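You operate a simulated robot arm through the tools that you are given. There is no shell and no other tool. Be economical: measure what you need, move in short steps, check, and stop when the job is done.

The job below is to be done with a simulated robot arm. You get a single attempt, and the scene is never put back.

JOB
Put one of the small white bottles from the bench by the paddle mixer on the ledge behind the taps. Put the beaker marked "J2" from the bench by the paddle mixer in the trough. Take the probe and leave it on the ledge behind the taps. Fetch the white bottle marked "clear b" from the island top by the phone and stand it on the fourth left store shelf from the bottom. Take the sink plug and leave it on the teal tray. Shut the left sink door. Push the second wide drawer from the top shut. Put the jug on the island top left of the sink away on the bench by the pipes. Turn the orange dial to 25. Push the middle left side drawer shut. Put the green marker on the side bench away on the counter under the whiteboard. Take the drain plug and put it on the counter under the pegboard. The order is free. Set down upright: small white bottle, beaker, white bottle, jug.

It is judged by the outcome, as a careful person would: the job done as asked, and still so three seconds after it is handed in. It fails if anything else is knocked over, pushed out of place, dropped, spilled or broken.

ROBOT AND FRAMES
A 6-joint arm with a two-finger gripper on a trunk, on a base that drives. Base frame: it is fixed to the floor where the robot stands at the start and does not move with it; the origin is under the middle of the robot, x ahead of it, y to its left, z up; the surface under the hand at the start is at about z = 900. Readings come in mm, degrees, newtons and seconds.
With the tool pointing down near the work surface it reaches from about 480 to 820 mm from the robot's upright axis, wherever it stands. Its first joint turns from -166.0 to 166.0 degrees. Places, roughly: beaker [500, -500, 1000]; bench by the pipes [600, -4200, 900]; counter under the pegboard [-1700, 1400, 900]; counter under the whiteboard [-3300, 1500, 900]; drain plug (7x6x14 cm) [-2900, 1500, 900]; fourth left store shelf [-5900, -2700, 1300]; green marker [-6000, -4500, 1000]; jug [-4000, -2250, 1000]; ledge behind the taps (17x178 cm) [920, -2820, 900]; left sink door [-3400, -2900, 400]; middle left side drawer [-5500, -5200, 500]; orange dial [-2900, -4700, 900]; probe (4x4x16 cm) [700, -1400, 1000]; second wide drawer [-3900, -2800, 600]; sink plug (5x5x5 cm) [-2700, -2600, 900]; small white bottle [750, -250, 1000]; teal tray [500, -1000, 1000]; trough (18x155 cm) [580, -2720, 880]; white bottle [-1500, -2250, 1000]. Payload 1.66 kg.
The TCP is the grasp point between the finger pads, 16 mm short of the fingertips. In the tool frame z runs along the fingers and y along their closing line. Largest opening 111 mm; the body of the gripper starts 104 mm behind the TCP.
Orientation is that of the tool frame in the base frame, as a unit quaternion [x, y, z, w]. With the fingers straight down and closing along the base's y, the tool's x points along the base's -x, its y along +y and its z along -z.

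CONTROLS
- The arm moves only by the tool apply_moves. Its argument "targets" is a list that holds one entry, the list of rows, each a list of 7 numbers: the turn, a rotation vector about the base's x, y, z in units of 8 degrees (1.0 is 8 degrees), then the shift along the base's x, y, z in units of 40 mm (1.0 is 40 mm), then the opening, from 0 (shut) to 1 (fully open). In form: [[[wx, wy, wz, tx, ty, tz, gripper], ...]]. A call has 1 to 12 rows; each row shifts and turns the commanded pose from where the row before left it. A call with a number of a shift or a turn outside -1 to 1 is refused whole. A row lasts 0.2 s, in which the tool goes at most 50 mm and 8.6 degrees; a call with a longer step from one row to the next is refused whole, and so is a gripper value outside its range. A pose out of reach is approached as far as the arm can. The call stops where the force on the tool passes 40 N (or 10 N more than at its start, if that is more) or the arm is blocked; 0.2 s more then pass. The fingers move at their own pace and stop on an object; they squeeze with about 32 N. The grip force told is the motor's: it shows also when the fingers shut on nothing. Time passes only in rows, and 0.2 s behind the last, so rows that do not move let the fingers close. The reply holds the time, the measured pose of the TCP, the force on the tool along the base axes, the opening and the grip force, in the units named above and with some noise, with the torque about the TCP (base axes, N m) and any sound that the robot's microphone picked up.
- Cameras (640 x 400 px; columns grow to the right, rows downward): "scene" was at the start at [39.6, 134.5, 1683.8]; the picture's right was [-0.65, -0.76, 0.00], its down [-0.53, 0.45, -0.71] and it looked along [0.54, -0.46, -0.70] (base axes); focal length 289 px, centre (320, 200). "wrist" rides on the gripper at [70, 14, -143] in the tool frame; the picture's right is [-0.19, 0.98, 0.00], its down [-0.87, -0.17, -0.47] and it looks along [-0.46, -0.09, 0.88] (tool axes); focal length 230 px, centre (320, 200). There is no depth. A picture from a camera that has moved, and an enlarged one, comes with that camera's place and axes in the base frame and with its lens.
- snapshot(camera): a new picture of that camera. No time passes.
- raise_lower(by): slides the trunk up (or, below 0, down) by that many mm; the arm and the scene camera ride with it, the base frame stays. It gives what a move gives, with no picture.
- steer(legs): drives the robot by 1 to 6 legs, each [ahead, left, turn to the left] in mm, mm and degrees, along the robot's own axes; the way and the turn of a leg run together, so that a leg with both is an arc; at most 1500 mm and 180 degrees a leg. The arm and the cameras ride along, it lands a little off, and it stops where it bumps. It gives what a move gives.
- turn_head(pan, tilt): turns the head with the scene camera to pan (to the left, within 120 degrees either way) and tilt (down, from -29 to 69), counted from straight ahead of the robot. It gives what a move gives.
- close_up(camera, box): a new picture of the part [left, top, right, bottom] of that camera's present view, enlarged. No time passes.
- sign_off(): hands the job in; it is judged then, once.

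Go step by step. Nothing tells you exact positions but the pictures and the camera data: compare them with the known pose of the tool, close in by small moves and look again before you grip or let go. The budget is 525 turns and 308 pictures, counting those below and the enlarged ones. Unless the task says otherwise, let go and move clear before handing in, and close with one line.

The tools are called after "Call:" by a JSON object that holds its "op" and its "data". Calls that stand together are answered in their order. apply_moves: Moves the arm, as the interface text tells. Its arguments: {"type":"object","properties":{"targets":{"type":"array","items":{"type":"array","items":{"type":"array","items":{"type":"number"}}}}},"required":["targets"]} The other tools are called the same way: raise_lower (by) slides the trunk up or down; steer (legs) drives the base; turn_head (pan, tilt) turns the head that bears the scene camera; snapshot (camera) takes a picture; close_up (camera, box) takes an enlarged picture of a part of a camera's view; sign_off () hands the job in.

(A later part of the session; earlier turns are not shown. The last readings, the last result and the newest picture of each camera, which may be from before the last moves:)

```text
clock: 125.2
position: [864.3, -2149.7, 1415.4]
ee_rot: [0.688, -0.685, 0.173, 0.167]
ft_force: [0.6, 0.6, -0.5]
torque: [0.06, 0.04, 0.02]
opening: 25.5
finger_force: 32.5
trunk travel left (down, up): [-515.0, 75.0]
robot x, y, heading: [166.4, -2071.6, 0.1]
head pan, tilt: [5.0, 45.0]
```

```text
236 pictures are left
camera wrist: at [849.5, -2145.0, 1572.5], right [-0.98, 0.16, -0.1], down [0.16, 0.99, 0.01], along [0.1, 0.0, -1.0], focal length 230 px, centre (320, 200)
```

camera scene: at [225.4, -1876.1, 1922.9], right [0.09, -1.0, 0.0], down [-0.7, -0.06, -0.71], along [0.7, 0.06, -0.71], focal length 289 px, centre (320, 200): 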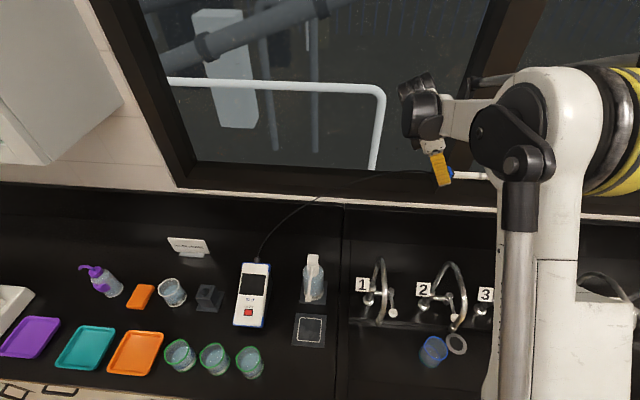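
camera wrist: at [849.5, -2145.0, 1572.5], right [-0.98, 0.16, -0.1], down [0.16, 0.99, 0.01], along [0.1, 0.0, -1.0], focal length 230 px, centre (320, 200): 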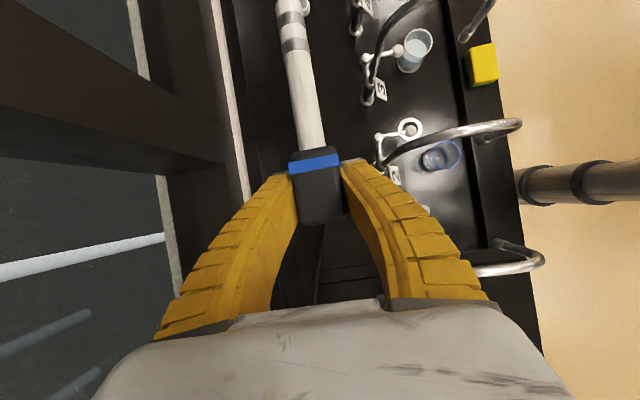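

Call:
{"op": "apply_moves", "data": {"targets": [[[0, 0, 0, 0.2, 0, -1, 0], [0, 0, 0, 0, 0, -1, 0], [0, 0, 0, 0, 0, -1, 0], [0, 0, 0, 0, 0, -1, 0], [0, 0, 0, 0, 0, -1, 0], [0, 0, 0, 0, 0, -1, 0]]]}}

Call:
{"op": "snapshot", "data": {"camera": "scene"}}

Call:
{"op": "snapshot", "data": {"camera": "wrist"}}

```text
clock: 126.6
position: [872.0, -2149.9, 1174.7]
ee_rot: [0.687, -0.685, 0.174, 0.168]
ft_force: [0.5, 0.8, -0.8]
torque: [0.06, 0.03, -0.03]
opening: 25.1
finger_force: 32.0
trunk travel left (down, up): [-515.0, 75.0]
robot x, y, heading: [167.2, -2071.7, -0.0]
head pan, tilt: [5.0, 45.0]
```

```text
235 pictures are left
camera scene: at [225.9, -1876.1, 1922.9], right [0.09, -1.0, 0.0], down [-0.7, -0.06, -0.71], along [0.7, 0.06, -0.71], focal length 289 px, centre (320, 200)
```

scene: 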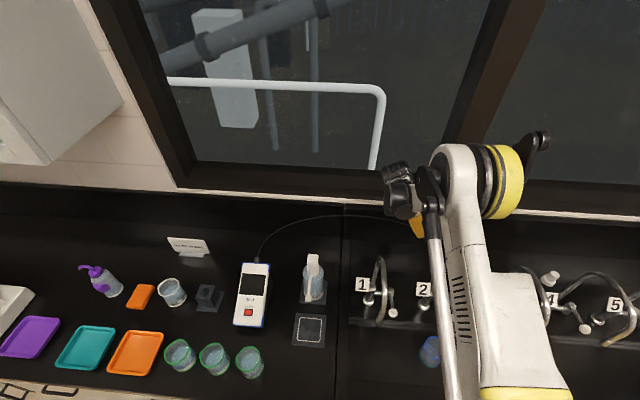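

```text
234 pictures are left
camera wrist: at [857.6, -2145.1, 1332.8], right [-0.98, 0.16, -0.1], down [0.16, 0.99, 0.01], along [0.1, 0.0, -1.0], focal length 230 px, centre (320, 200)
```

wrist: 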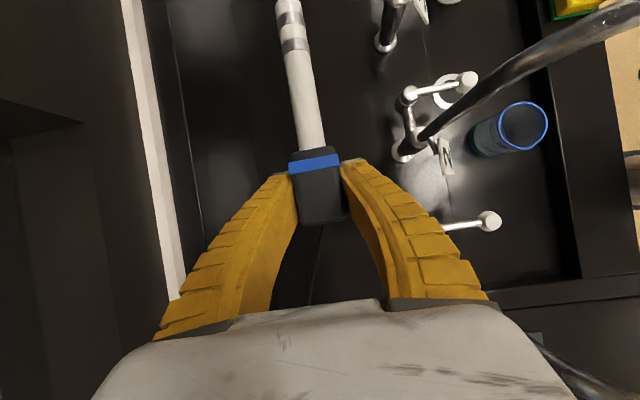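

Call:
{"op": "raise_lower", "data": {"by": -150}}

Call:
{"op": "apply_moves", "data": {"targets": [[[0, 0, 0, 0, 0, -1, 0], [0, 0, 0, 0, 0, -0.5, 0]]]}}

Call:
{"op": "snapshot", "data": {"camera": "scene"}}

Call:
{"op": "snapshot", "data": {"camera": "wrist"}}

```text
clock: 128.4
position: [871.5, -2150.3, 1025.4]
ee_rot: [0.687, -0.685, 0.173, 0.167]
ft_force: [0.5, -0.4, -1.3]
torque: [0.1, 0.01, 0.0]
opening: 25.3
finger_force: 32.3
trunk travel left (down, up): [-365.0, 225.0]
robot x, y, heading: [162.8, -2071.7, 0.1]
head pan, tilt: [5.0, 45.0]
```

```text
clock: 129.0
position: [882.2, -2149.4, 970.8]
ee_rot: [0.688, -0.685, 0.173, 0.169]
ft_force: [-0.1, -0.5, -1.4]
torque: [0.08, -0.02, -0.01]
opening: 25.2
finger_force: 32.4
trunk travel left (down, up): [-365.0, 225.0]
robot x, y, heading: [167.4, -2070.0, 0.3]
head pan, tilt: [5.0, 45.0]
```

```text
233 pictures are left
camera scene: at [233.8, -1875.7, 1774.6], right [0.09, -1.0, 0.0], down [-0.71, -0.06, -0.7], along [0.7, 0.06, -0.71], focal length 289 px, centre (320, 200)
```

scene: 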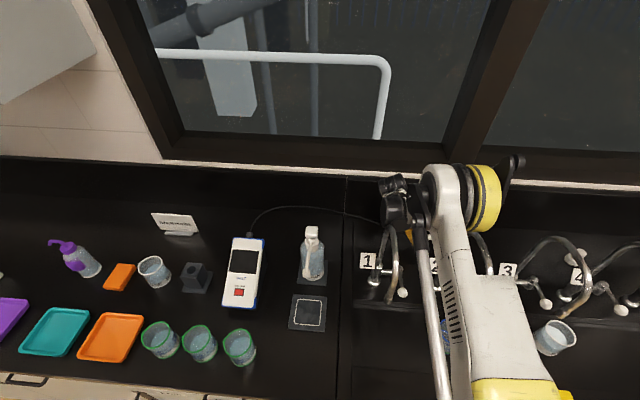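

```text
232 pictures are left
camera wrist: at [868.9, -2144.6, 1128.8], right [-0.98, 0.16, -0.09], down [0.16, 0.99, 0.01], along [0.09, 0.0, -1.0], focal length 230 px, centre (320, 200)
```

wrist: 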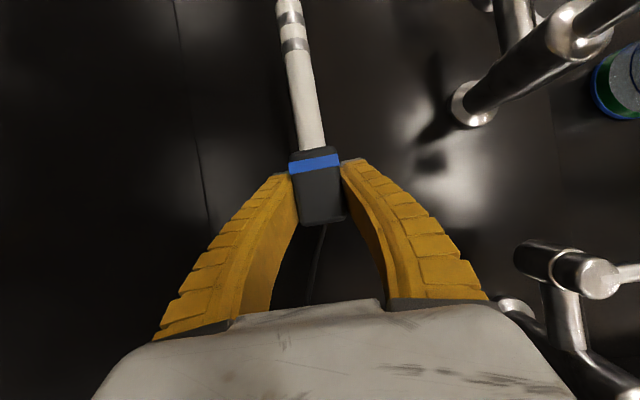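

Call:
{"op": "apply_moves", "data": {"targets": [[[0, 0, 0, 0, 0, -0.5, 0], [0, 0, 0, 0, 0, -0.4, 0], [0, 0, 0, 0, 0, -0.05, 0], [0, 0, 0, 0, 0, 0, 0]]]}}

Call:
{"op": "apply_moves", "data": {"targets": [[[0, 0, 0, 0, 0, -0.06, 0], [0, 0, 0, 0, 0, -0.06, 0], [0, 0, 0, 0, 0, 0, 0]]]}}

Call:
{"op": "snapshot", "data": {"camera": "wrist"}}

```text
clock: 130.0
position: [885.9, -2156.2, 927.1]
ee_rot: [0.688, -0.685, 0.168, 0.169]
ft_force: [0.9, -0.1, -1.6]
torque: [0.05, -0.01, 0.01]
opening: 25.4
finger_force: 32.2
trunk travel left (down, up): [-365.0, 225.0]
robot x, y, heading: [167.2, -2068.2, 0.2]
head pan, tilt: [5.0, 45.0]
```

```text
clock: 130.8
position: [886.7, -2155.8, 923.6]
ee_rot: [0.687, -0.686, 0.168, 0.169]
ft_force: [0.3, 0.0, -0.2]
torque: [0.0, 0.01, -0.03]
opening: 25.6
finger_force: 32.1
trunk travel left (down, up): [-365.0, 225.0]
robot x, y, heading: [167.4, -2069.6, 0.1]
head pan, tilt: [5.0, 45.0]
```

```text
231 pictures are left
camera wrist: at [874.3, -2152.1, 1081.6], right [-0.98, 0.17, -0.09], down [0.16, 0.99, 0.02], along [0.09, 0.0, -1.0], focal length 230 px, centre (320, 200)
```

wrist: 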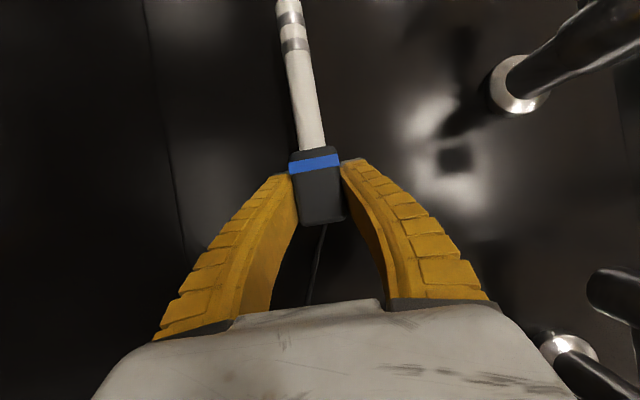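

Call:
{"op": "apply_moves", "data": {"targets": [[[0, 0, 0, 0, 0, -0.05, 0], [0, 0, 0, 0, 0, -0.05, 0], [0, 0, 0, 0, 0, 0, 0]]]}}

Call:
{"op": "apply_moves", "data": {"targets": [[[0, 0, 0, 0, 0, -0.05, 0], [0, 0, 0, 0, 0, 0, 0]]]}}

```text
clock: 131.6
position: [887.8, -2157.3, 919.3]
ee_rot: [0.688, -0.686, 0.167, 0.169]
ft_force: [0.9, -0.8, -0.7]
torque: [0.07, -0.03, 0.02]
opening: 25.2
finger_force: 32.1
trunk travel left (down, up): [-365.0, 225.0]
robot x, y, heading: [164.3, -2070.2, -0.0]
head pan, tilt: [5.0, 45.0]
```

```text
clock: 132.2
position: [885.9, -2157.8, 918.1]
ee_rot: [0.687, -0.686, 0.168, 0.169]
ft_force: [1.5, 3.8, 15.8]
torque: [0.02, -0.01, 0.02]
opening: 25.7
finger_force: 32.0
trunk travel left (down, up): [-365.0, 225.0]
robot x, y, heading: [168.1, -2072.8, 0.0]
head pan, tilt: [5.0, 45.0]
```

Call:
{"op": "apply_moves", "data": {"targets": [[[0, 0, 0, 0, 0, 0.04, 0.0], [0, 0, 0, 0, 0, 0, 0.4], [0, 0, 0, 0, 0, 0, 0.5], [0, 0, 0, 0, 0, 0.5, 0.5], [0, 0, 0, 0, 0, 1, 0.5], [0, 0, 0, 0, 0, 1, 0.5], [0, 0, 0, 0, 0, 1, 0.5], [0, 0, 0, 0, 0, 1, 0.5]]]}}

Call:
{"op": "snapshot", "data": {"camera": "wrist"}}

```text
clock: 134.0
position: [870.2, -2148.3, 1100.4]
ee_rot: [0.688, -0.685, 0.173, 0.166]
ft_force: [0.2, 0.4, -0.4]
torque: [0.02, -0.03, -0.05]
opening: 57.6
finger_force: 1.5
trunk travel left (down, up): [-365.0, 225.0]
robot x, y, heading: [165.0, -2070.1, 0.4]
head pan, tilt: [5.0, 45.0]
```

```text
230 pictures are left
camera wrist: at [856.0, -2143.3, 1258.5], right [-0.98, 0.16, -0.1], down [0.16, 0.99, 0.01], along [0.1, 0.0, -1.0], focal length 230 px, centre (320, 200)
```

wrist: 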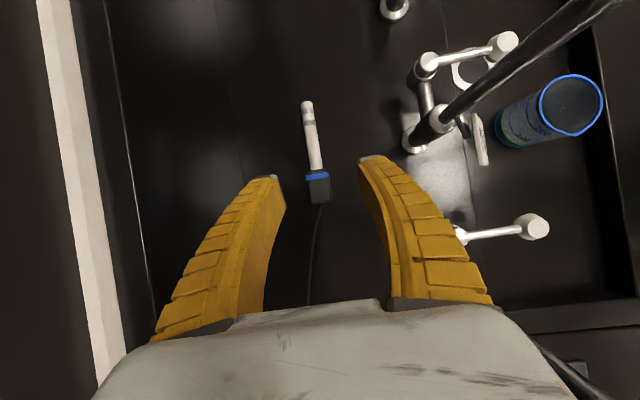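

Probe lies on the ledge. Rise, retract, restore the tool to straight down and back away.

Call:
{"op": "apply_moves", "data": {"targets": [[[0, 0, 0, 0, 0, 1, 0.5], [0, 0, 0, 0, 0, 1, 0.5], [0, 0, 0, 0, 0, 1, 0.5], [0, 0, 0, 0, 0, 1, 0.5], [0, 0, 0, 0, 0, 1, 0.5], [0, 0, 0, 0, 0, 1, 0.5], [0, 0, 0, -1, 0, 0, 0.5], [0, 0, 0, -1, 0, 0, 0.5], [0, 0, 0, -1, 0, 0, 0.5], [0, 0, 0, -1, 0, 0, 0.5]]]}}

Call:
{"op": "steer", "data": {"legs": [[-560, 0, 0]]}}

Call:
{"op": "apply_moves", "data": {"targets": [[[0.875, 0, 0, 0, 0, 0, 0.5], [0.875, 0, 0, 0, 0, 0, 0.5], [0.875, 0, 0, 0, 0, 0, 0.5], [0.875, 0, 0, 0, 0, 0, 0.5]]]}}

Call:
{"op": "apply_moves", "data": {"targets": [[[0, 0, -0.95, 0, 0, 0, 0.5], [0, 0, -0.95, 0, 0, 0, 0.5], [0, 0, -0.95, 0, 0, 0, 0.5], [0, 0, -0.95, 0, 0, 0, 0.5], [0, 0, -0.95, 0, 0, 0, 0.5], [0, 0, -0.95, 0, 0, 0, 0.5], [0, 0, -0.95, 0, 0, 0, 0.5], [0, 0, -0.95, 0, 0, 0, 0.5], [0, 0, -0.95, 0, 0, 0, 0.5], [0, 0, -0.95, 0, 0, 0, 0.5], [0, 0, -0.95, 0, 0, 0, 0.5], [0, 0, -0.8, 0, 0, 0, 0.5]]]}}

Call:
{"op": "turn_head", "data": {"pan": 10, "tilt": 35}}

Call:
{"op": "snapshot", "data": {"camera": "scene"}}

```text
clock: 136.2
position: [709.7, -2150.7, 1339.6]
ee_rot: [0.688, -0.685, 0.174, 0.166]
ft_force: [-0.9, -0.3, 0.2]
torque: [0.0, 0.0, 0.05]
opening: 57.5
finger_force: 1.0
trunk travel left (down, up): [-365.0, 225.0]
robot x, y, heading: [167.1, -2069.6, -0.0]
head pan, tilt: [5.0, 45.0]
```

```text
clock: 139.3
position: [164.0, -2151.5, 1339.7]
ee_rot: [0.687, -0.685, 0.174, 0.168]
ft_force: [-0.5, 0.9, 0.5]
torque: [0.03, -0.03, 0.06]
opening: 57.7
finger_force: 1.5
trunk travel left (down, up): [-365.0, 225.0]
robot x, y, heading: [-384.2, -2071.2, 0.1]
head pan, tilt: [5.0, 45.0]
```

```text
clock: 140.3
position: [166.5, -2152.9, 1339.6]
ee_rot: [0.707, -0.707, 0.002, -0.006]
ft_force: [-0.5, -1.0, -0.7]
torque: [0.0, -0.01, 0.01]
opening: 57.9
finger_force: 1.0
trunk travel left (down, up): [-365.0, 225.0]
robot x, y, heading: [-380.2, -2069.3, 0.1]
head pan, tilt: [5.0, 45.0]
```

```text
clock: 142.9
position: [164.1, -2151.5, 1339.1]
ee_rot: [0.002, 1.0, -0.004, 0.001]
ft_force: [0.3, -0.3, -0.4]
torque: [-0.01, 0.02, 0.0]
opening: 57.6
finger_force: 1.2
trunk travel left (down, up): [-365.0, 225.0]
robot x, y, heading: [-382.1, -2071.6, -0.1]
head pan, tilt: [5.0, 45.0]
```

```text
clock: 143.7
position: [164.3, -2151.2, 1338.9]
ee_rot: [0.0, 1.0, -0.005, 0.002]
ft_force: [0.2, -0.1, -0.1]
torque: [-0.01, 0.0, 0.05]
opening: 57.6
finger_force: 0.8
trunk travel left (down, up): [-365.0, 225.0]
robot x, y, heading: [-377.3, -2071.8, 0.1]
head pan, tilt: [10.0, 35.0]
```

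```text
229 pictures are left
camera scene: at [-316.6, -1868.5, 1787.7], right [0.17, -0.98, 0.0], down [-0.57, -0.1, -0.82], along [0.81, 0.14, -0.57], focal length 289 px, centre (320, 200)
```

scene: 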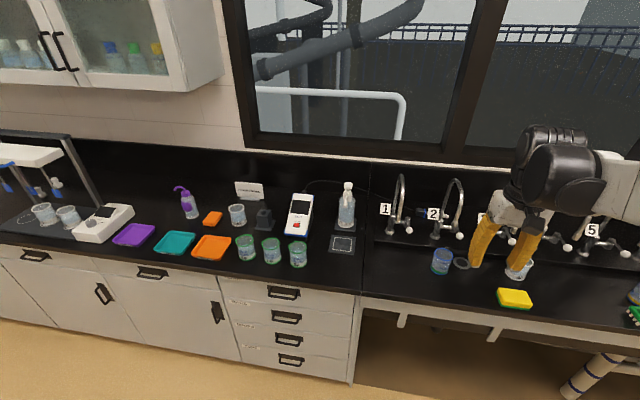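

Now turn around to look at the island.

Call:
{"op": "steer", "data": {"legs": [[0, 0, 180]]}}

Call:
{"op": "turn_head", "data": {"pan": 0, "tilt": 20}}

Call:
{"op": "snapshot", "data": {"camera": "scene"}}

Call:
{"op": "turn_head", "data": {"pan": 70, "tilt": 20}}

Call:
{"op": "snapshot", "data": {"camera": "scene"}}

```text
clock: 151.4
position: [-926.1, -1984.0, 1338.3]
ee_rot: [1.0, -0.007, -0.002, -0.003]
ft_force: [0.2, -0.5, -0.8]
torque: [0.03, 0.01, -0.04]
opening: 57.4
finger_force: 1.0
trunk travel left (down, up): [-365.0, 225.0]
robot x, y, heading: [-377.6, -2071.5, 179.3]
head pan, tilt: [10.0, 35.0]
```

```text
clock: 152.1
position: [-925.0, -1984.2, 1339.3]
ee_rot: [1.0, -0.006, -0.002, -0.004]
ft_force: [0.6, 0.3, -0.3]
torque: [-0.01, -0.01, 0.02]
opening: 57.6
finger_force: 1.5
trunk travel left (down, up): [-365.0, 225.0]
robot x, y, heading: [-385.0, -2073.5, 179.2]
head pan, tilt: [0.0, 20.0]
```

```text
228 pictures are left
camera scene: at [-459.0, -2262.9, 1811.5], right [0.01, 1.0, 0.0], down [0.34, 0.0, -0.94], along [-0.94, 0.01, -0.34], focal length 289 px, centre (320, 200)
```

scene: 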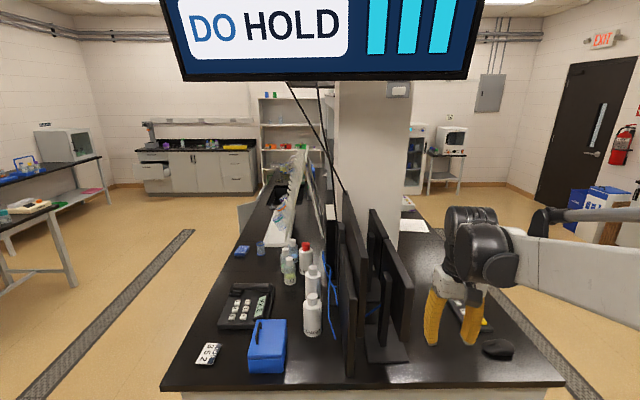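

```text
clock: 153.6
position: [-924.8, -1984.4, 1338.9]
ee_rot: [1.0, -0.006, -0.001, -0.005]
ft_force: [0.0, 0.8, 0.6]
torque: [-0.01, -0.01, 0.03]
opening: 57.8
finger_force: 1.6
trunk travel left (down, up): [-365.0, 225.0]
robot x, y, heading: [-381.4, -2071.3, 179.5]
head pan, tilt: [70.0, 20.0]
```

```text
227 pictures are left
camera scene: at [-398.8, -2351.0, 1811.6], right [-0.94, 0.35, 0.0], down [0.12, 0.32, -0.94], along [-0.33, -0.88, -0.34], focal length 289 px, centre (320, 200)
```

scene: 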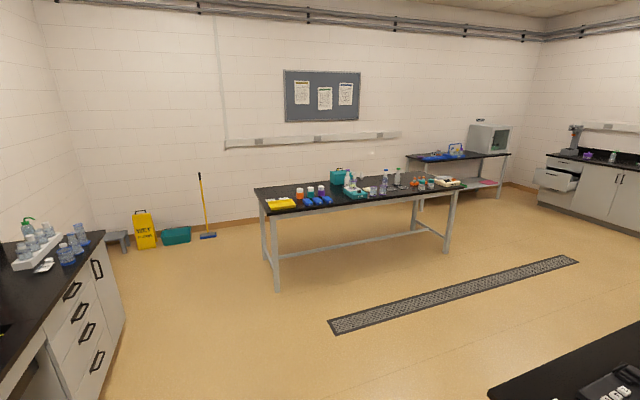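

Call:
{"op": "turn_head", "data": {"pan": 0, "tilt": 30}}

Call:
{"op": "close_up", "data": {"camera": "scene", "box": [180, 130, 420, 320]}}

```text
clock: 155.0
position: [-925.8, -1985.7, 1339.2]
ee_rot: [1.0, -0.006, -0.002, -0.004]
ft_force: [-0.6, 0.2, 0.0]
torque: [0.02, 0.02, -0.02]
opening: 57.7
finger_force: 1.6
trunk travel left (down, up): [-365.0, 225.0]
robot x, y, heading: [-382.5, -2069.4, 179.3]
head pan, tilt: [0.0, 30.0]
```

```text
2.11 times, centred on (300, 225) of scene
camera zoom: at [-456.2, -2262.9, 1795.6], right [0.01, 1.0, 0.0], down [0.5, -0.01, -0.87], along [-0.87, 0.01, -0.5], focal length 609 px, centre (362, 147)
```

zoom: 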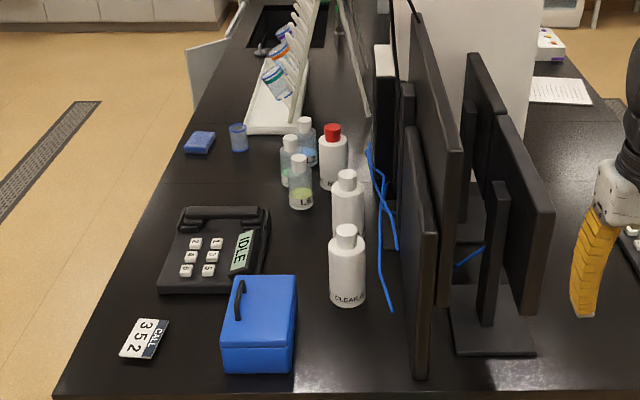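

Call:
{"op": "close_up", "data": {"camera": "scene", "box": [275, 170, 355, 250]}}

```text
5.00 times, centred on (315, 210) of scene
camera zoom: at [-456.2, -2262.9, 1795.6], right [0.01, 1.0, 0.0], down [0.5, -0.01, -0.87], along [-0.87, 0.01, -0.5], focal length 1445 px, centre (345, 150)
```

zoom: 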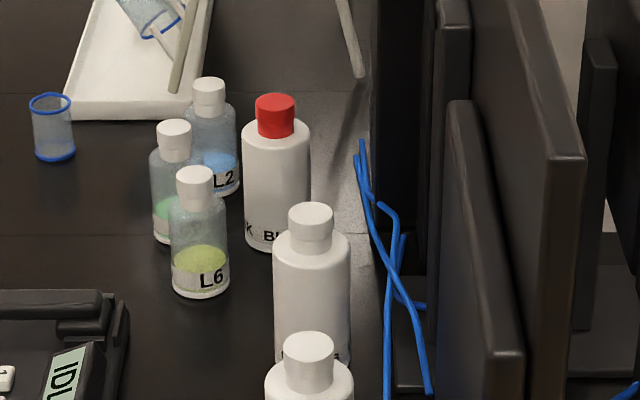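

Call:
{"op": "close_up", "data": {"camera": "scene", "box": [285, 210, 345, 260]}}

```text
8.00 times, centred on (315, 235) of scene
camera zoom: at [-456.2, -2262.9, 1795.6], right [0.01, 1.0, 0.0], down [0.5, -0.01, -0.87], along [-0.87, 0.01, -0.5], focal length 2313 px, centre (360, -80)
```

zoom: 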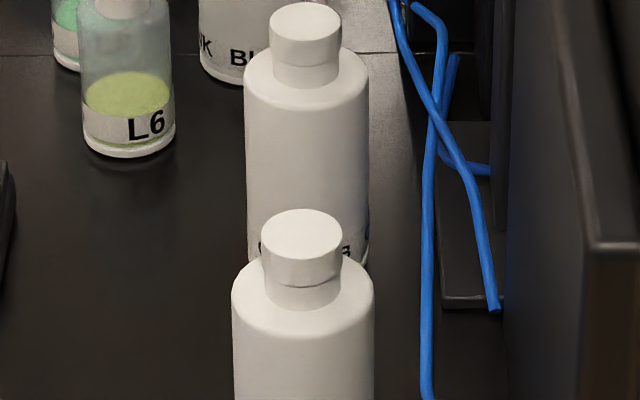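

Call:
{"op": "close_up", "data": {"camera": "scene", "box": [295, 225, 335, 260]}}

Call:
{"op": "close_up", "data": {"camera": "scene", "box": [300, 200, 336, 230]}}

```text
11.43 times, centred on (315, 242) of scene
camera zoom: at [-456.2, -2262.9, 1795.6], right [0.01, 1.0, 0.0], down [0.5, -0.01, -0.87], along [-0.87, 0.01, -0.5], focal length 3304 px, centre (377, -286)
```

zoom: 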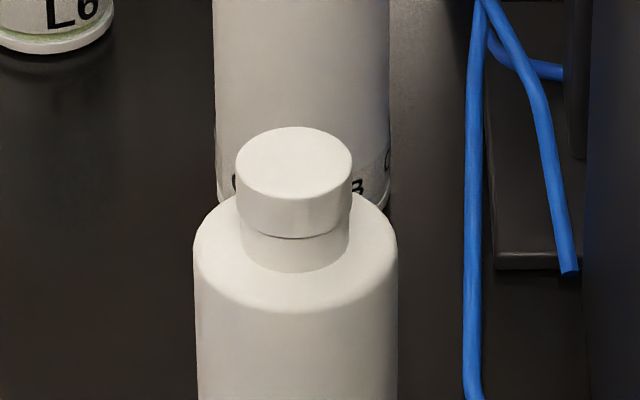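

```text
13.33 times, centred on (318, 215) of scene
camera zoom: at [-456.2, -2262.9, 1795.6], right [0.01, 1.0, 0.0], down [0.5, -0.01, -0.87], along [-0.87, 0.01, -0.5], focal length 3854 px, centre (347, 0)
```

zoom: 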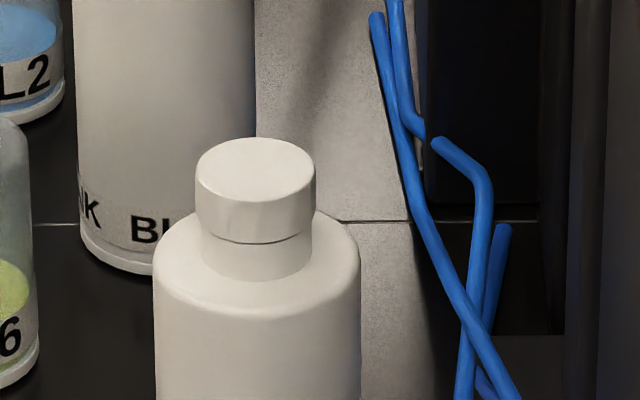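

Call:
{"op": "close_up", "data": {"camera": "scene", "box": [297, 258, 329, 280]}}

```text
16.00 times, centred on (313, 269) of scene
camera zoom: at [-456.2, -2262.9, 1795.6], right [0.01, 1.0, 0.0], down [0.5, -0.01, -0.87], along [-0.87, 0.01, -0.5], focal length 4625 px, centre (432, -904)
```

zoom: 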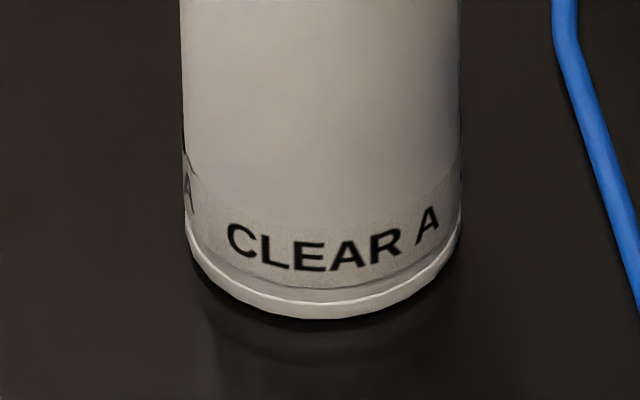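

Front bottle is CLEAR A (−1393,−2282); the one behind, CLEAR B, is at ≈(−1583,−2282). Let me look at the store shelf from here.

Call:
{"op": "turn_head", "data": {"pan": 0, "tilt": 10}}

Call:
{"op": "close_up", "data": {"camera": "scene", "box": [240, 80, 360, 240]}}

```text
clock: 155.8
position: [-925.2, -1983.9, 1339.4]
ee_rot: [1.0, -0.007, -0.001, -0.005]
ft_force: [0.1, -0.1, 0.3]
torque: [0.03, -0.01, 0.0]
opening: 57.6
finger_force: 1.9
trunk travel left (down, up): [-365.0, 225.0]
robot x, y, heading: [-379.7, -2072.0, 179.5]
head pan, tilt: [0.0, 10.0]
```

```text
2.50 times, centred on (300, 160) of scene
camera zoom: at [-458.8, -2262.8, 1827.8], right [0.01, 1.0, 0.0], down [0.17, 0.0, -0.98], along [-0.98, 0.01, -0.17], focal length 723 px, centre (370, 300)
```

zoom: 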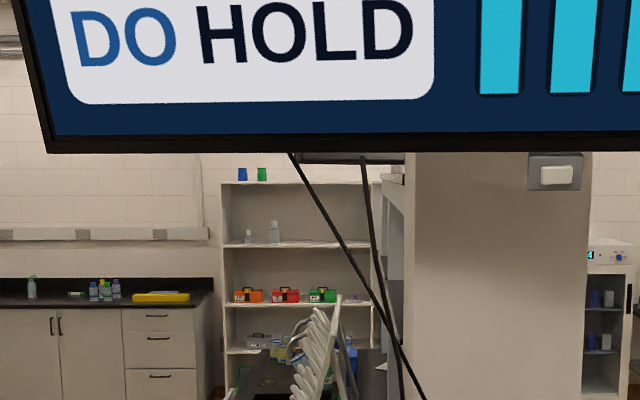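

Call:
{"op": "steer", "data": {"legs": [[0, 1250, 0], [0, 0, -90], [0, 1195, 0]]}}

Call:
{"op": "turn_head", "data": {"pan": -5, "tilt": 35}}

Call:
{"op": "snapshot", "data": {"camera": "scene"}}

Call:
{"op": "snapshot", "data": {"camera": "wrist"}}

```text
clock: 171.7
position: [-1469.4, -2730.2, 1339.9]
ee_rot: [-0.683, 0.73, -0.003, 0.004]
ft_force: [-0.8, 0.1, 0.3]
torque: [0.02, -0.01, 0.0]
opening: 57.6
finger_force: 1.1
trunk travel left (down, up): [-365.0, 225.0]
robot x, y, heading: [-1586.3, -3265.5, 86.3]
head pan, tilt: [0.0, 10.0]
```

```text
clock: 172.6
position: [-1468.7, -2729.5, 1339.7]
ee_rot: [-0.684, 0.73, -0.002, 0.004]
ft_force: [-0.1, 0.6, -0.6]
torque: [0.0, -0.02, -0.02]
opening: 57.7
finger_force: 1.1
trunk travel left (down, up): [-365.0, 225.0]
robot x, y, heading: [-1585.6, -3265.3, 86.3]
head pan, tilt: [-5.0, 35.0]
```

```text
219 pictures are left
camera scene: at [-1765.3, -3191.3, 1787.8], right [0.99, -0.15, 0.0], down [-0.09, -0.57, -0.82], along [0.13, 0.81, -0.57], focal length 289 px, centre (320, 200)
```

scene: 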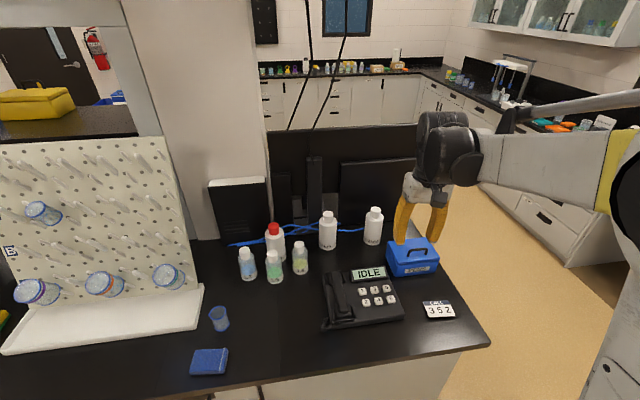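

```text
218 pictures are left
camera wrist: at [-1487.9, -2799.0, 1480.8], right [-0.97, 0.25, -0.01], down [0.22, 0.85, 0.48], along [0.13, 0.46, -0.88], focal length 230 px, centre (320, 200)
```

wrist: 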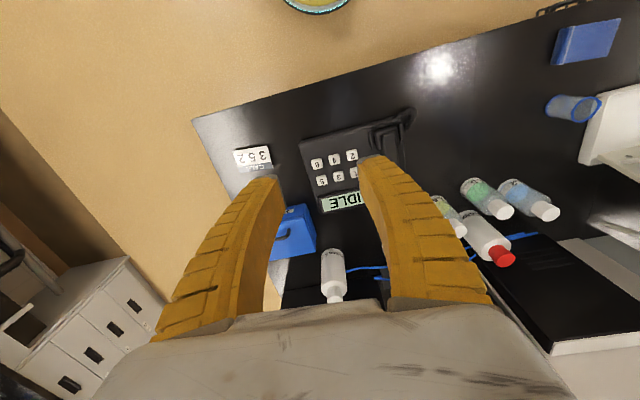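

Call:
{"op": "close_up", "data": {"camera": "scene", "box": [225, 195, 405, 290]}}

```text
3.56 times, centred on (315, 242) of scene
camera zoom: at [-1765.3, -3191.3, 1787.8], right [0.99, -0.15, 0.0], down [-0.09, -0.57, -0.82], along [0.13, 0.81, -0.57], focal length 1028 px, centre (338, 49)
```

zoom: 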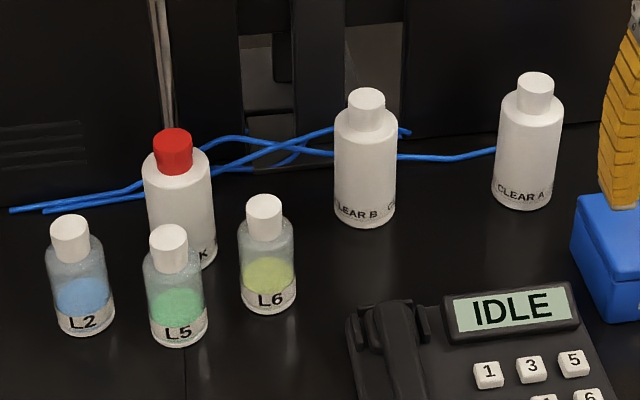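

CLEAR B confirmed at ≈(−1594,−2289). Drive closer, square up, and tilt the tool 50° towards +y.

Call:
{"op": "steer", "data": {"legs": [[175, 0, 3.7]]}}

Call:
{"op": "apply_moves", "data": {"targets": [[[0.893, 0, 0, -0.32, 0.8, -0.5, 1], [0.893, 0, 0, -0.32, 0.8, -0.5, 1], [0.893, 0, 0, -0.32, 0.8, -0.5, 1], [0.893, 0, 0, -0.32, 0.8, -0.5, 1], [0.893, 0, 0, -0.32, 0.5, -0.5, 1], [0.893, 0, 0, -0.32, 0.3, -0.5, 1], [0.893, 0, 0, -0.32, 0, -0.5, 1]]]}}

Call:
{"op": "snapshot", "data": {"camera": "wrist"}}

Call:
{"op": "snapshot", "data": {"camera": "scene"}}

```text
clock: 174.1
position: [-1500.8, -2547.5, 1339.6]
ee_rot: [0.708, -0.706, 0.003, -0.004]
ft_force: [0.5, 0.7, -0.3]
torque: [-0.03, -0.01, 0.0]
opening: 57.6
finger_force: 1.2
trunk travel left (down, up): [-365.0, 225.0]
robot x, y, heading: [-1577.9, -3096.1, 90.0]
head pan, tilt: [-5.0, 35.0]
```

```text
clock: 175.7
position: [-1590.2, -2388.2, 1199.7]
ee_rot: [-0.64, 0.641, 0.296, 0.303]
ft_force: [0.4, 0.4, -0.1]
torque: [0.01, -0.03, -0.01]
opening: 110.9
finger_force: 0.1
trunk travel left (down, up): [-365.0, 225.0]
robot x, y, heading: [-1578.7, -3093.9, 89.8]
head pan, tilt: [-5.0, 35.0]
```

```text
216 pictures are left
camera wrist: at [-1603.8, -2543.5, 1237.0], right [-0.98, 0.13, 0.14], down [0.16, 0.19, 0.97], along [0.1, 0.97, -0.21], focal length 230 px, centre (320, 200)
```

wrist: 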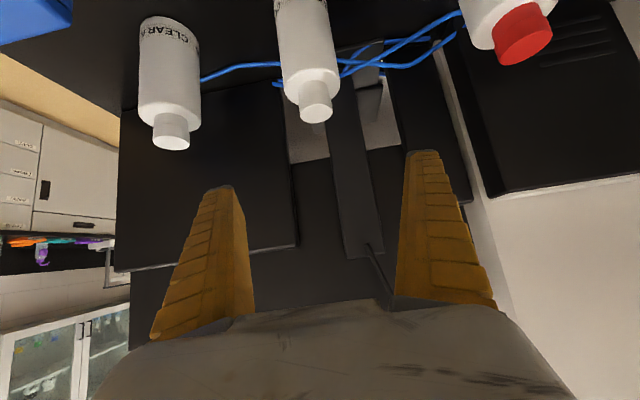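

```text
215 pictures are left
camera scene: at [-1765.0, -3028.5, 1787.7], right [1.0, -0.09, 0.0], down [-0.05, -0.57, -0.82], along [0.07, 0.82, -0.57], focal length 289 px, centre (320, 200)
```

scene: 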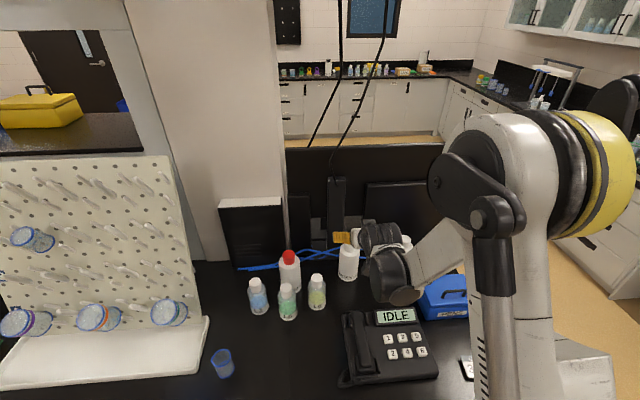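

Call:
{"op": "apply_moves", "data": {"targets": [[[0, 0, 0, 0, 0.41, -0.9, 1], [0, 0, 0, 0, 0.41, -0.9, 1], [0, 0, 0, 0, 0.41, -0.9, 1], [0, 0, 0, 0, 0.41, -0.9, 1]]]}}

Call:
{"op": "snapshot", "data": {"camera": "wrist"}}

Call:
{"op": "close_up", "data": {"camera": "scene", "box": [300, 200, 460, 400]}}

```text
clock: 176.7
position: [-1588.7, -2321.3, 1056.1]
ee_rot: [-0.639, 0.641, 0.297, 0.303]
ft_force: [0.2, 0.1, -0.4]
torque: [0.0, -0.02, 0.03]
opening: 110.8
finger_force: 0.0
trunk travel left (down, up): [-365.0, 225.0]
robot x, y, heading: [-1575.2, -3095.9, 90.0]
head pan, tilt: [-5.0, 35.0]
```

```text
214 pictures are left
camera wrist: at [-1603.2, -2475.9, 1093.5], right [-0.98, 0.13, 0.14], down [0.16, 0.19, 0.97], along [0.1, 0.97, -0.21], focal length 230 px, centre (320, 200)
```

wrist: 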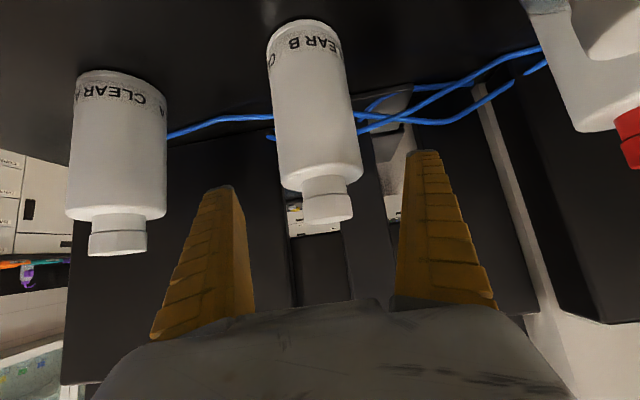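

```text
2.00 times, centred on (380, 300) of scene
camera zoom: at [-1764.5, -3028.1, 1787.7], right [1.0, -0.09, 0.0], down [-0.05, -0.57, -0.82], along [0.07, 0.82, -0.57], focal length 578 px, centre (200, 0)
```

zoom: 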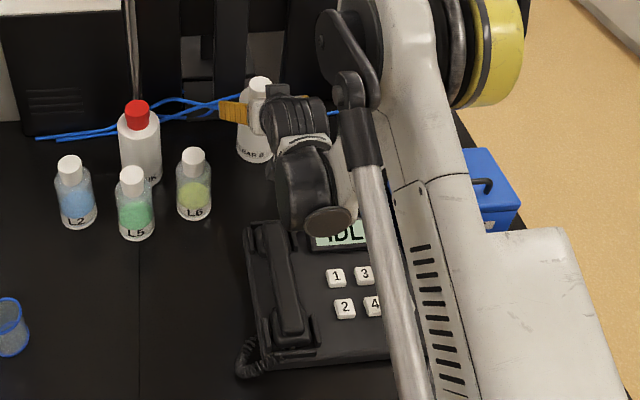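

Call:
{"op": "apply_moves", "data": {"targets": [[[0, 0, 0, 0, 0.4, -0.8, 1], [0, 0, 0, 0, 0.4, -0.7, 1], [0, 0, 0, 0, 0, -0.4, 1]]]}}

Call:
{"op": "snapshot", "data": {"camera": "wrist"}}

```text
clock: 177.5
position: [-1590.6, -2290.1, 979.3]
ee_rot: [-0.64, 0.642, 0.297, 0.302]
ft_force: [0.7, -0.2, 0.1]
torque: [-0.02, 0.02, 0.01]
opening: 110.9
finger_force: 0.1
trunk travel left (down, up): [-365.0, 225.0]
robot x, y, heading: [-1579.4, -3093.2, 90.3]
head pan, tilt: [-5.0, 35.0]
```

```text
212 pictures are left
camera wrist: at [-1604.1, -2445.0, 1017.1], right [-0.98, 0.13, 0.14], down [0.16, 0.19, 0.97], along [0.1, 0.97, -0.21], focal length 230 px, centre (320, 200)
```

wrist: 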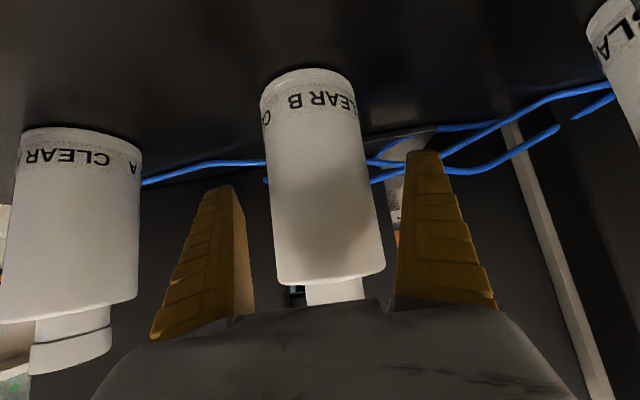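

Call:
{"op": "apply_moves", "data": {"targets": [[[0, 0, 0, 0, 0, 0, 0], [0, 0, 0, 0, 0, 0, 0], [0, 0, 0, 0, 0, 0, 0]]]}}

Call:
{"op": "apply_moves", "data": {"targets": [[[0, 0, 0, 0, 0, 0.5, 0], [0, 0, 0, 0, 0, 0.7, 0], [0, 0, 0, 0, -0.2, 1, 0], [0, 0, 0, 0, -0.2, 1, 0], [0, 0, 0, 0, -0.2, 1, 0], [0, 0, 0, 0, -0.2, 1, 0]]]}}

Call:
{"op": "snapshot", "data": {"camera": "wrist"}}

```text
clock: 178.3
position: [-1588.8, -2291.0, 981.9]
ee_rot: [-0.64, 0.641, 0.296, 0.303]
ft_force: [0.9, -2.4, 3.8]
torque: [-0.38, 0.17, 0.07]
opening: 68.6
finger_force: 31.6
trunk travel left (down, up): [-365.0, 225.0]
robot x, y, heading: [-1579.0, -3092.5, 90.1]
head pan, tilt: [-5.0, 35.0]
```

```text
clock: 179.7
position: [-1590.7, -2323.0, 1186.4]
ee_rot: [0.641, -0.641, -0.296, -0.302]
ft_force: [0.1, 0.0, -2.8]
torque: [-0.04, 0.0, 0.0]
opening: 67.7
finger_force: 31.9
trunk travel left (down, up): [-365.0, 225.0]
robot x, y, heading: [-1578.6, -3090.2, 89.9]
head pan, tilt: [-5.0, 35.0]
```

```text
211 pictures are left
camera wrist: at [-1604.7, -2478.1, 1223.4], right [-0.98, 0.13, 0.14], down [0.16, 0.19, 0.97], along [0.1, 0.97, -0.21], focal length 230 px, centre (320, 200)
```

wrist: 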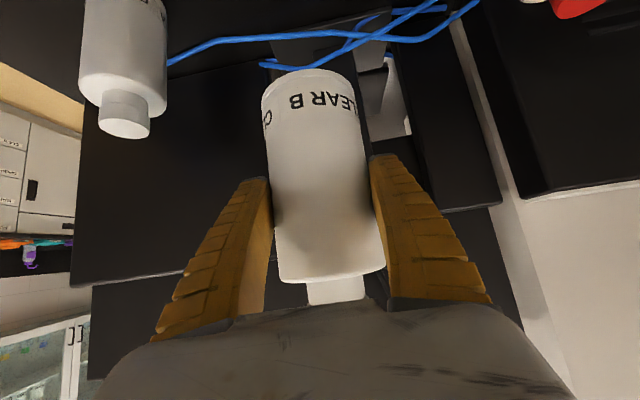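

CLEAR B is held. Back off, turn west and look ahead.

Call:
{"op": "steer", "data": {"legs": [[-400, 0, 0], [0, 0, 90]]}}

Call:
{"op": "turn_head", "data": {"pan": -5, "tilt": 20}}

Call:
{"op": "snapshot", "data": {"camera": "scene"}}

```text
clock: 185.9
position: [-2350.2, -3483.2, 1184.9]
ee_rot: [0.906, -0.011, -0.424, -0.01]
ft_force: [-0.4, 0.4, -4.1]
torque: [-0.03, -0.04, -0.01]
opening: 67.2
finger_force: 32.1
trunk travel left (down, up): [-365.0, 225.0]
robot x, y, heading: [-1580.0, -3491.2, 178.9]
head pan, tilt: [-5.0, 35.0]
```

```text
clock: 186.7
position: [-2350.9, -3484.4, 1184.6]
ee_rot: [0.906, -0.009, -0.423, -0.008]
ft_force: [0.3, -0.3, -3.5]
torque: [0.01, -0.07, 0.03]
opening: 67.0
finger_force: 32.2
trunk travel left (down, up): [-365.0, 225.0]
robot x, y, heading: [-1579.5, -3489.4, 178.8]
head pan, tilt: [-5.0, 20.0]
```

```text
210 pictures are left
camera scene: at [-1657.6, -3670.8, 1811.5], right [0.1, 0.99, 0.0], down [0.34, -0.04, -0.94], along [-0.93, 0.1, -0.34], focal length 289 px, centre (320, 200)
```

scene: 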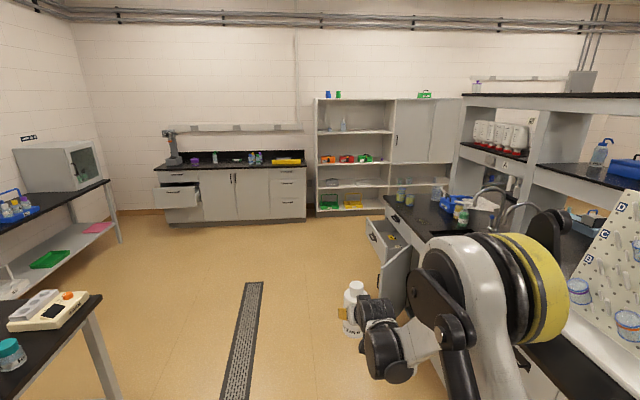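

Call:
{"op": "close_up", "data": {"camera": "scene", "box": [300, 80, 460, 220]}}

Call:
{"op": "close_up", "data": {"camera": "scene", "box": [350, 160, 550, 330]}}

```text
2.86 times, centred on (380, 150) of scene
camera zoom: at [-1657.6, -3670.8, 1811.5], right [0.1, 0.99, 0.0], down [0.34, -0.04, -0.94], along [-0.93, 0.1, -0.34], focal length 826 px, centre (149, 343)
```

zoom: 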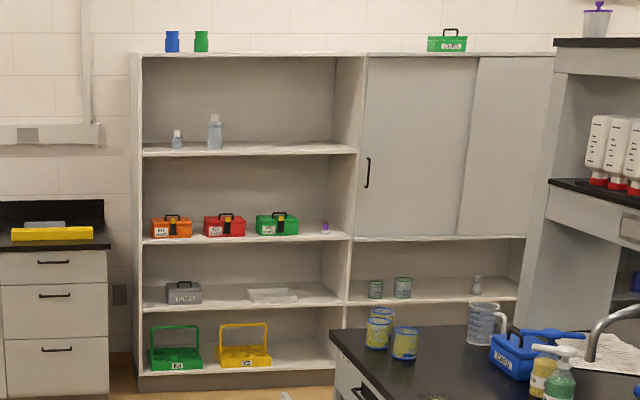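

```text
2.35 times, centred on (450, 245) of scene
camera zoom: at [-1657.6, -3670.8, 1811.5], right [0.1, 0.99, 0.0], down [0.34, -0.04, -0.94], along [-0.93, 0.1, -0.34], focal length 680 px, centre (14, 94)
```

zoom: 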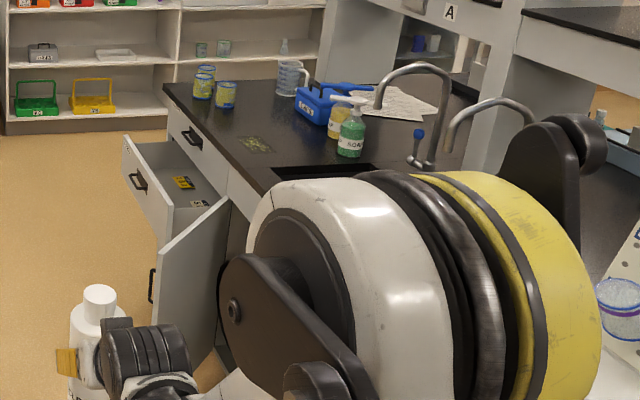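

Shelf 4 (with the two small bottles) is free in its right part. Drive west well clear of the open drawer and door.

Call:
{"op": "steer", "data": {"legs": [[300, 220, 0], [1300, 0, 0], [1300, 0, 0], [560, 0, 0]]}}

Call:
{"op": "turn_head", "data": {"pan": -35, "tilt": 20}}

Call:
{"op": "snapshot", "data": {"camera": "scene"}}

```text
clock: 204.2
position: [-5829.7, -3523.3, 1184.0]
ee_rot: [0.905, -0.038, -0.423, -0.021]
ft_force: [-0.9, -0.1, -4.8]
torque: [-0.04, -0.08, 0.03]
opening: 66.7
finger_force: 32.1
trunk travel left (down, up): [-365.0, 225.0]
robot x, y, heading: [-5061.4, -3576.7, 175.4]
head pan, tilt: [-5.0, 20.0]
```

```text
clock: 205.2
position: [-5827.6, -3524.2, 1186.1]
ee_rot: [0.905, -0.037, -0.423, -0.021]
ft_force: [-0.3, -0.3, -4.0]
torque: [0.0, -0.08, 0.03]
opening: 66.2
finger_force: 32.2
trunk travel left (down, up): [-365.0, 225.0]
robot x, y, heading: [-5057.4, -3576.2, 175.7]
head pan, tilt: [-35.0, 20.0]
```

```text
207 pictures are left
camera scene: at [-5128.2, -3709.6, 1811.6], right [0.64, 0.77, 0.0], down [0.26, -0.22, -0.94], along [-0.73, 0.6, -0.34], focal length 289 px, centre (320, 200)
```

scene: 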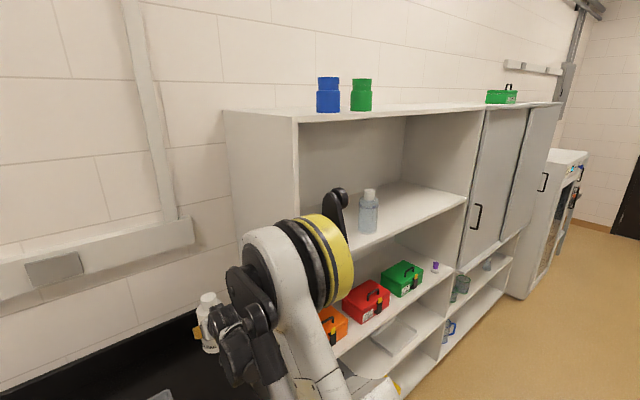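

Call:
{"op": "steer", "data": {"legs": [[-230, 0, 4.4], [0, -970, 0]]}}

Call:
{"op": "raise_lower", "data": {"by": 222}}

Call:
{"op": "turn_head", "data": {"pan": 0, "tilt": 30}}

Call:
{"op": "snapshot", "data": {"camera": "scene"}}

Call:
{"op": "snapshot", "data": {"camera": "wrist"}}

```text
clock: 211.5
position: [-5595.9, -2620.5, 1186.8]
ee_rot: [0.906, -0.008, -0.423, -0.007]
ft_force: [0.2, -0.2, -2.9]
torque: [-0.04, -0.05, 0.01]
opening: 66.1
finger_force: 31.5
trunk travel left (down, up): [-365.0, 225.0]
robot x, y, heading: [-4825.4, -2624.8, 179.1]
head pan, tilt: [-35.0, 20.0]
```

```text
clock: 213.9
position: [-5596.1, -2620.9, 1406.7]
ee_rot: [0.906, -0.008, -0.424, -0.007]
ft_force: [0.4, 0.6, -4.5]
torque: [-0.02, -0.06, -0.02]
opening: 66.2
finger_force: 32.3
trunk travel left (down, up): [-587.0, 3.0]
robot x, y, heading: [-4825.8, -2620.2, 178.8]
head pan, tilt: [-35.0, 20.0]
```

```text
clock: 214.9
position: [-5596.3, -2620.3, 1408.0]
ee_rot: [0.906, -0.008, -0.424, -0.008]
ft_force: [-0.5, 0.3, -3.7]
torque: [0.04, -0.05, -0.01]
opening: 66.0
finger_force: 32.0
trunk travel left (down, up): [-587.0, 3.0]
robot x, y, heading: [-4821.9, -2624.0, 179.5]
head pan, tilt: [0.0, 30.0]
```

```text
206 pictures are left
camera scene: at [-4901.0, -2813.8, 2017.5], right [0.02, 1.0, 0.0], down [0.5, -0.01, -0.87], along [-0.87, 0.01, -0.5], focal length 289 px, centre (320, 200)
```

scene: 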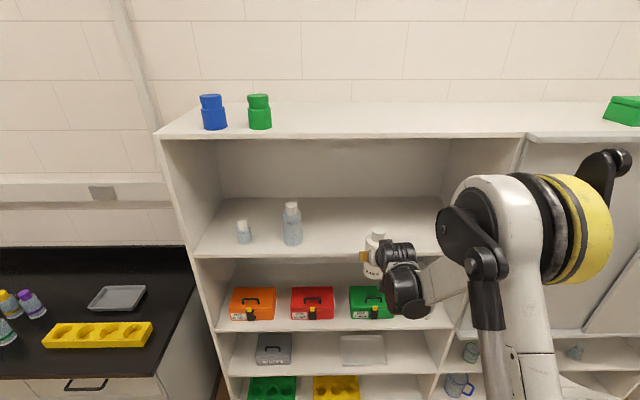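

```text
205 pictures are left
camera wrist: at [-5442.2, -2638.3, 1444.4], right [-0.14, -0.98, 0.14], down [-0.19, 0.16, 0.97], along [-0.97, 0.11, -0.21], focal length 230 px, centre (320, 200)
```

wrist: 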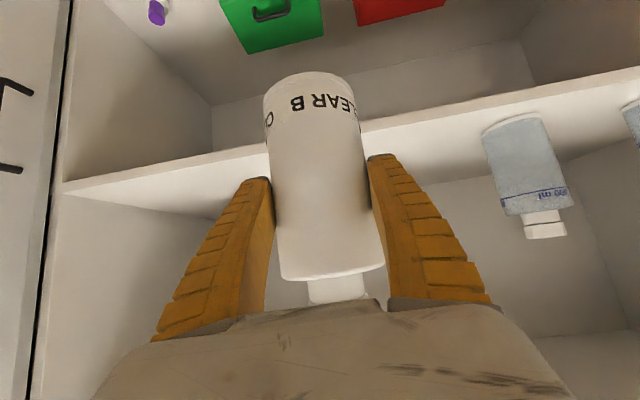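

Call:
{"op": "apply_moves", "data": {"targets": [[[0, 0, 0, 0, 0, 0.6, 0]]]}}

Call:
{"op": "steer", "data": {"legs": [[240, 0, 0.5]]}}

Call:
{"op": "snapshot", "data": {"camera": "wrist"}}

Call:
{"op": "snapshot", "data": {"camera": "scene"}}

```text
clock: 215.3
position: [-5595.1, -2620.1, 1432.8]
ee_rot: [0.906, -0.008, -0.423, -0.008]
ft_force: [0.5, 0.3, -3.6]
torque: [0.0, -0.09, 0.0]
opening: 66.0
finger_force: 32.3
trunk travel left (down, up): [-587.0, 3.0]
robot x, y, heading: [-4829.1, -2622.3, 179.2]
head pan, tilt: [0.0, 30.0]
```

```text
clock: 217.1
position: [-5841.6, -2623.4, 1432.3]
ee_rot: [0.906, -0.005, -0.423, -0.006]
ft_force: [0.0, 0.4, -4.0]
torque: [0.05, -0.07, 0.01]
opening: 66.4
finger_force: 32.2
trunk travel left (down, up): [-587.0, 3.0]
robot x, y, heading: [-5071.7, -2622.4, 179.4]
head pan, tilt: [0.0, 30.0]
```

```text
204 pictures are left
camera wrist: at [-5687.4, -2640.4, 1468.8], right [-0.14, -0.98, 0.14], down [-0.19, 0.16, 0.97], along [-0.97, 0.1, -0.21], focal length 230 px, centre (320, 200)
```

wrist: 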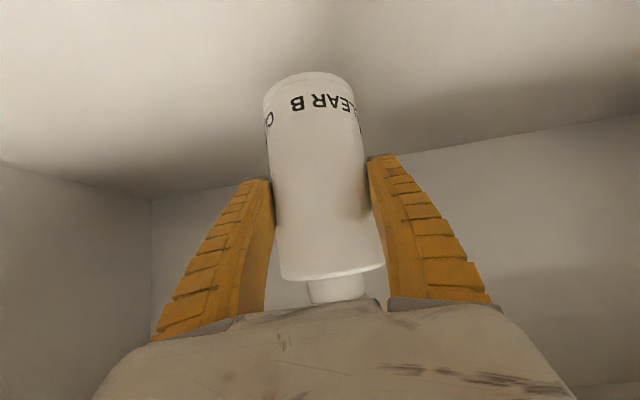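

```text
203 pictures are left
camera scene: at [-5144.6, -2812.0, 2017.6], right [0.01, 1.0, 0.0], down [0.5, 0.0, -0.87], along [-0.87, 0.01, -0.5], focal length 289 px, centre (320, 200)
```

scene: 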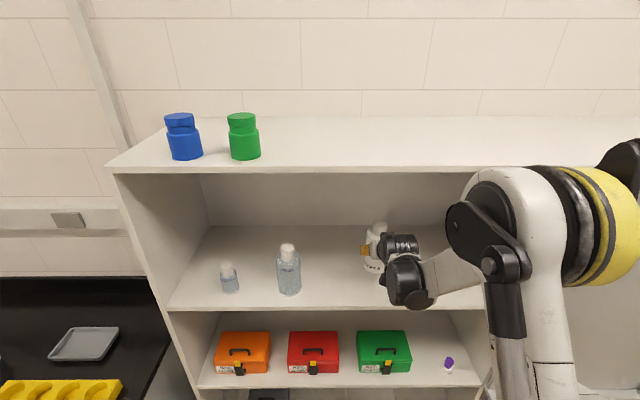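

Call:
{"op": "apply_moves", "data": {"targets": [[[0, 0, 0, 0, 0, -0.5, 0], [0, 0, 0, 0, 0, -0.4, 0], [0, 0, 0, 0, 0, -0.1, 0], [0, 0, 0, 0, 0, 0, 0]]]}}

Call:
{"op": "snapshot", "data": {"camera": "wrist"}}

```text
clock: 218.1
position: [-5842.9, -2623.3, 1390.9]
ee_rot: [0.906, -0.004, -0.423, -0.006]
ft_force: [-1.2, 0.5, -3.6]
torque: [-0.01, -0.06, 0.0]
opening: 65.9
finger_force: 32.2
trunk travel left (down, up): [-587.0, 3.0]
robot x, y, heading: [-5069.1, -2622.0, 179.6]
head pan, tilt: [0.0, 30.0]
```

```text
202 pictures are left
camera wrist: at [-5687.7, -2639.7, 1428.3], right [-0.14, -0.98, 0.14], down [-0.19, 0.16, 0.97], along [-0.97, 0.1, -0.21], focal length 230 px, centre (320, 200)
```

wrist: 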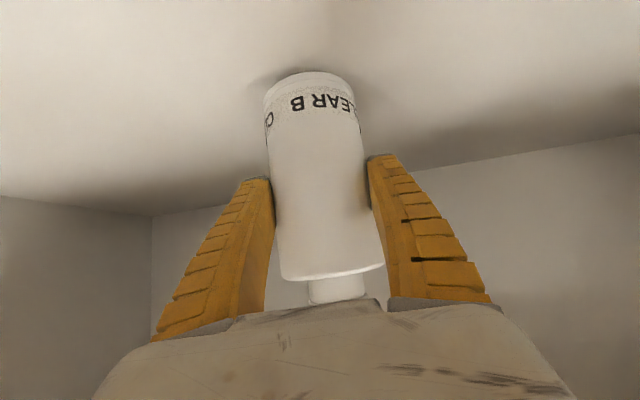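

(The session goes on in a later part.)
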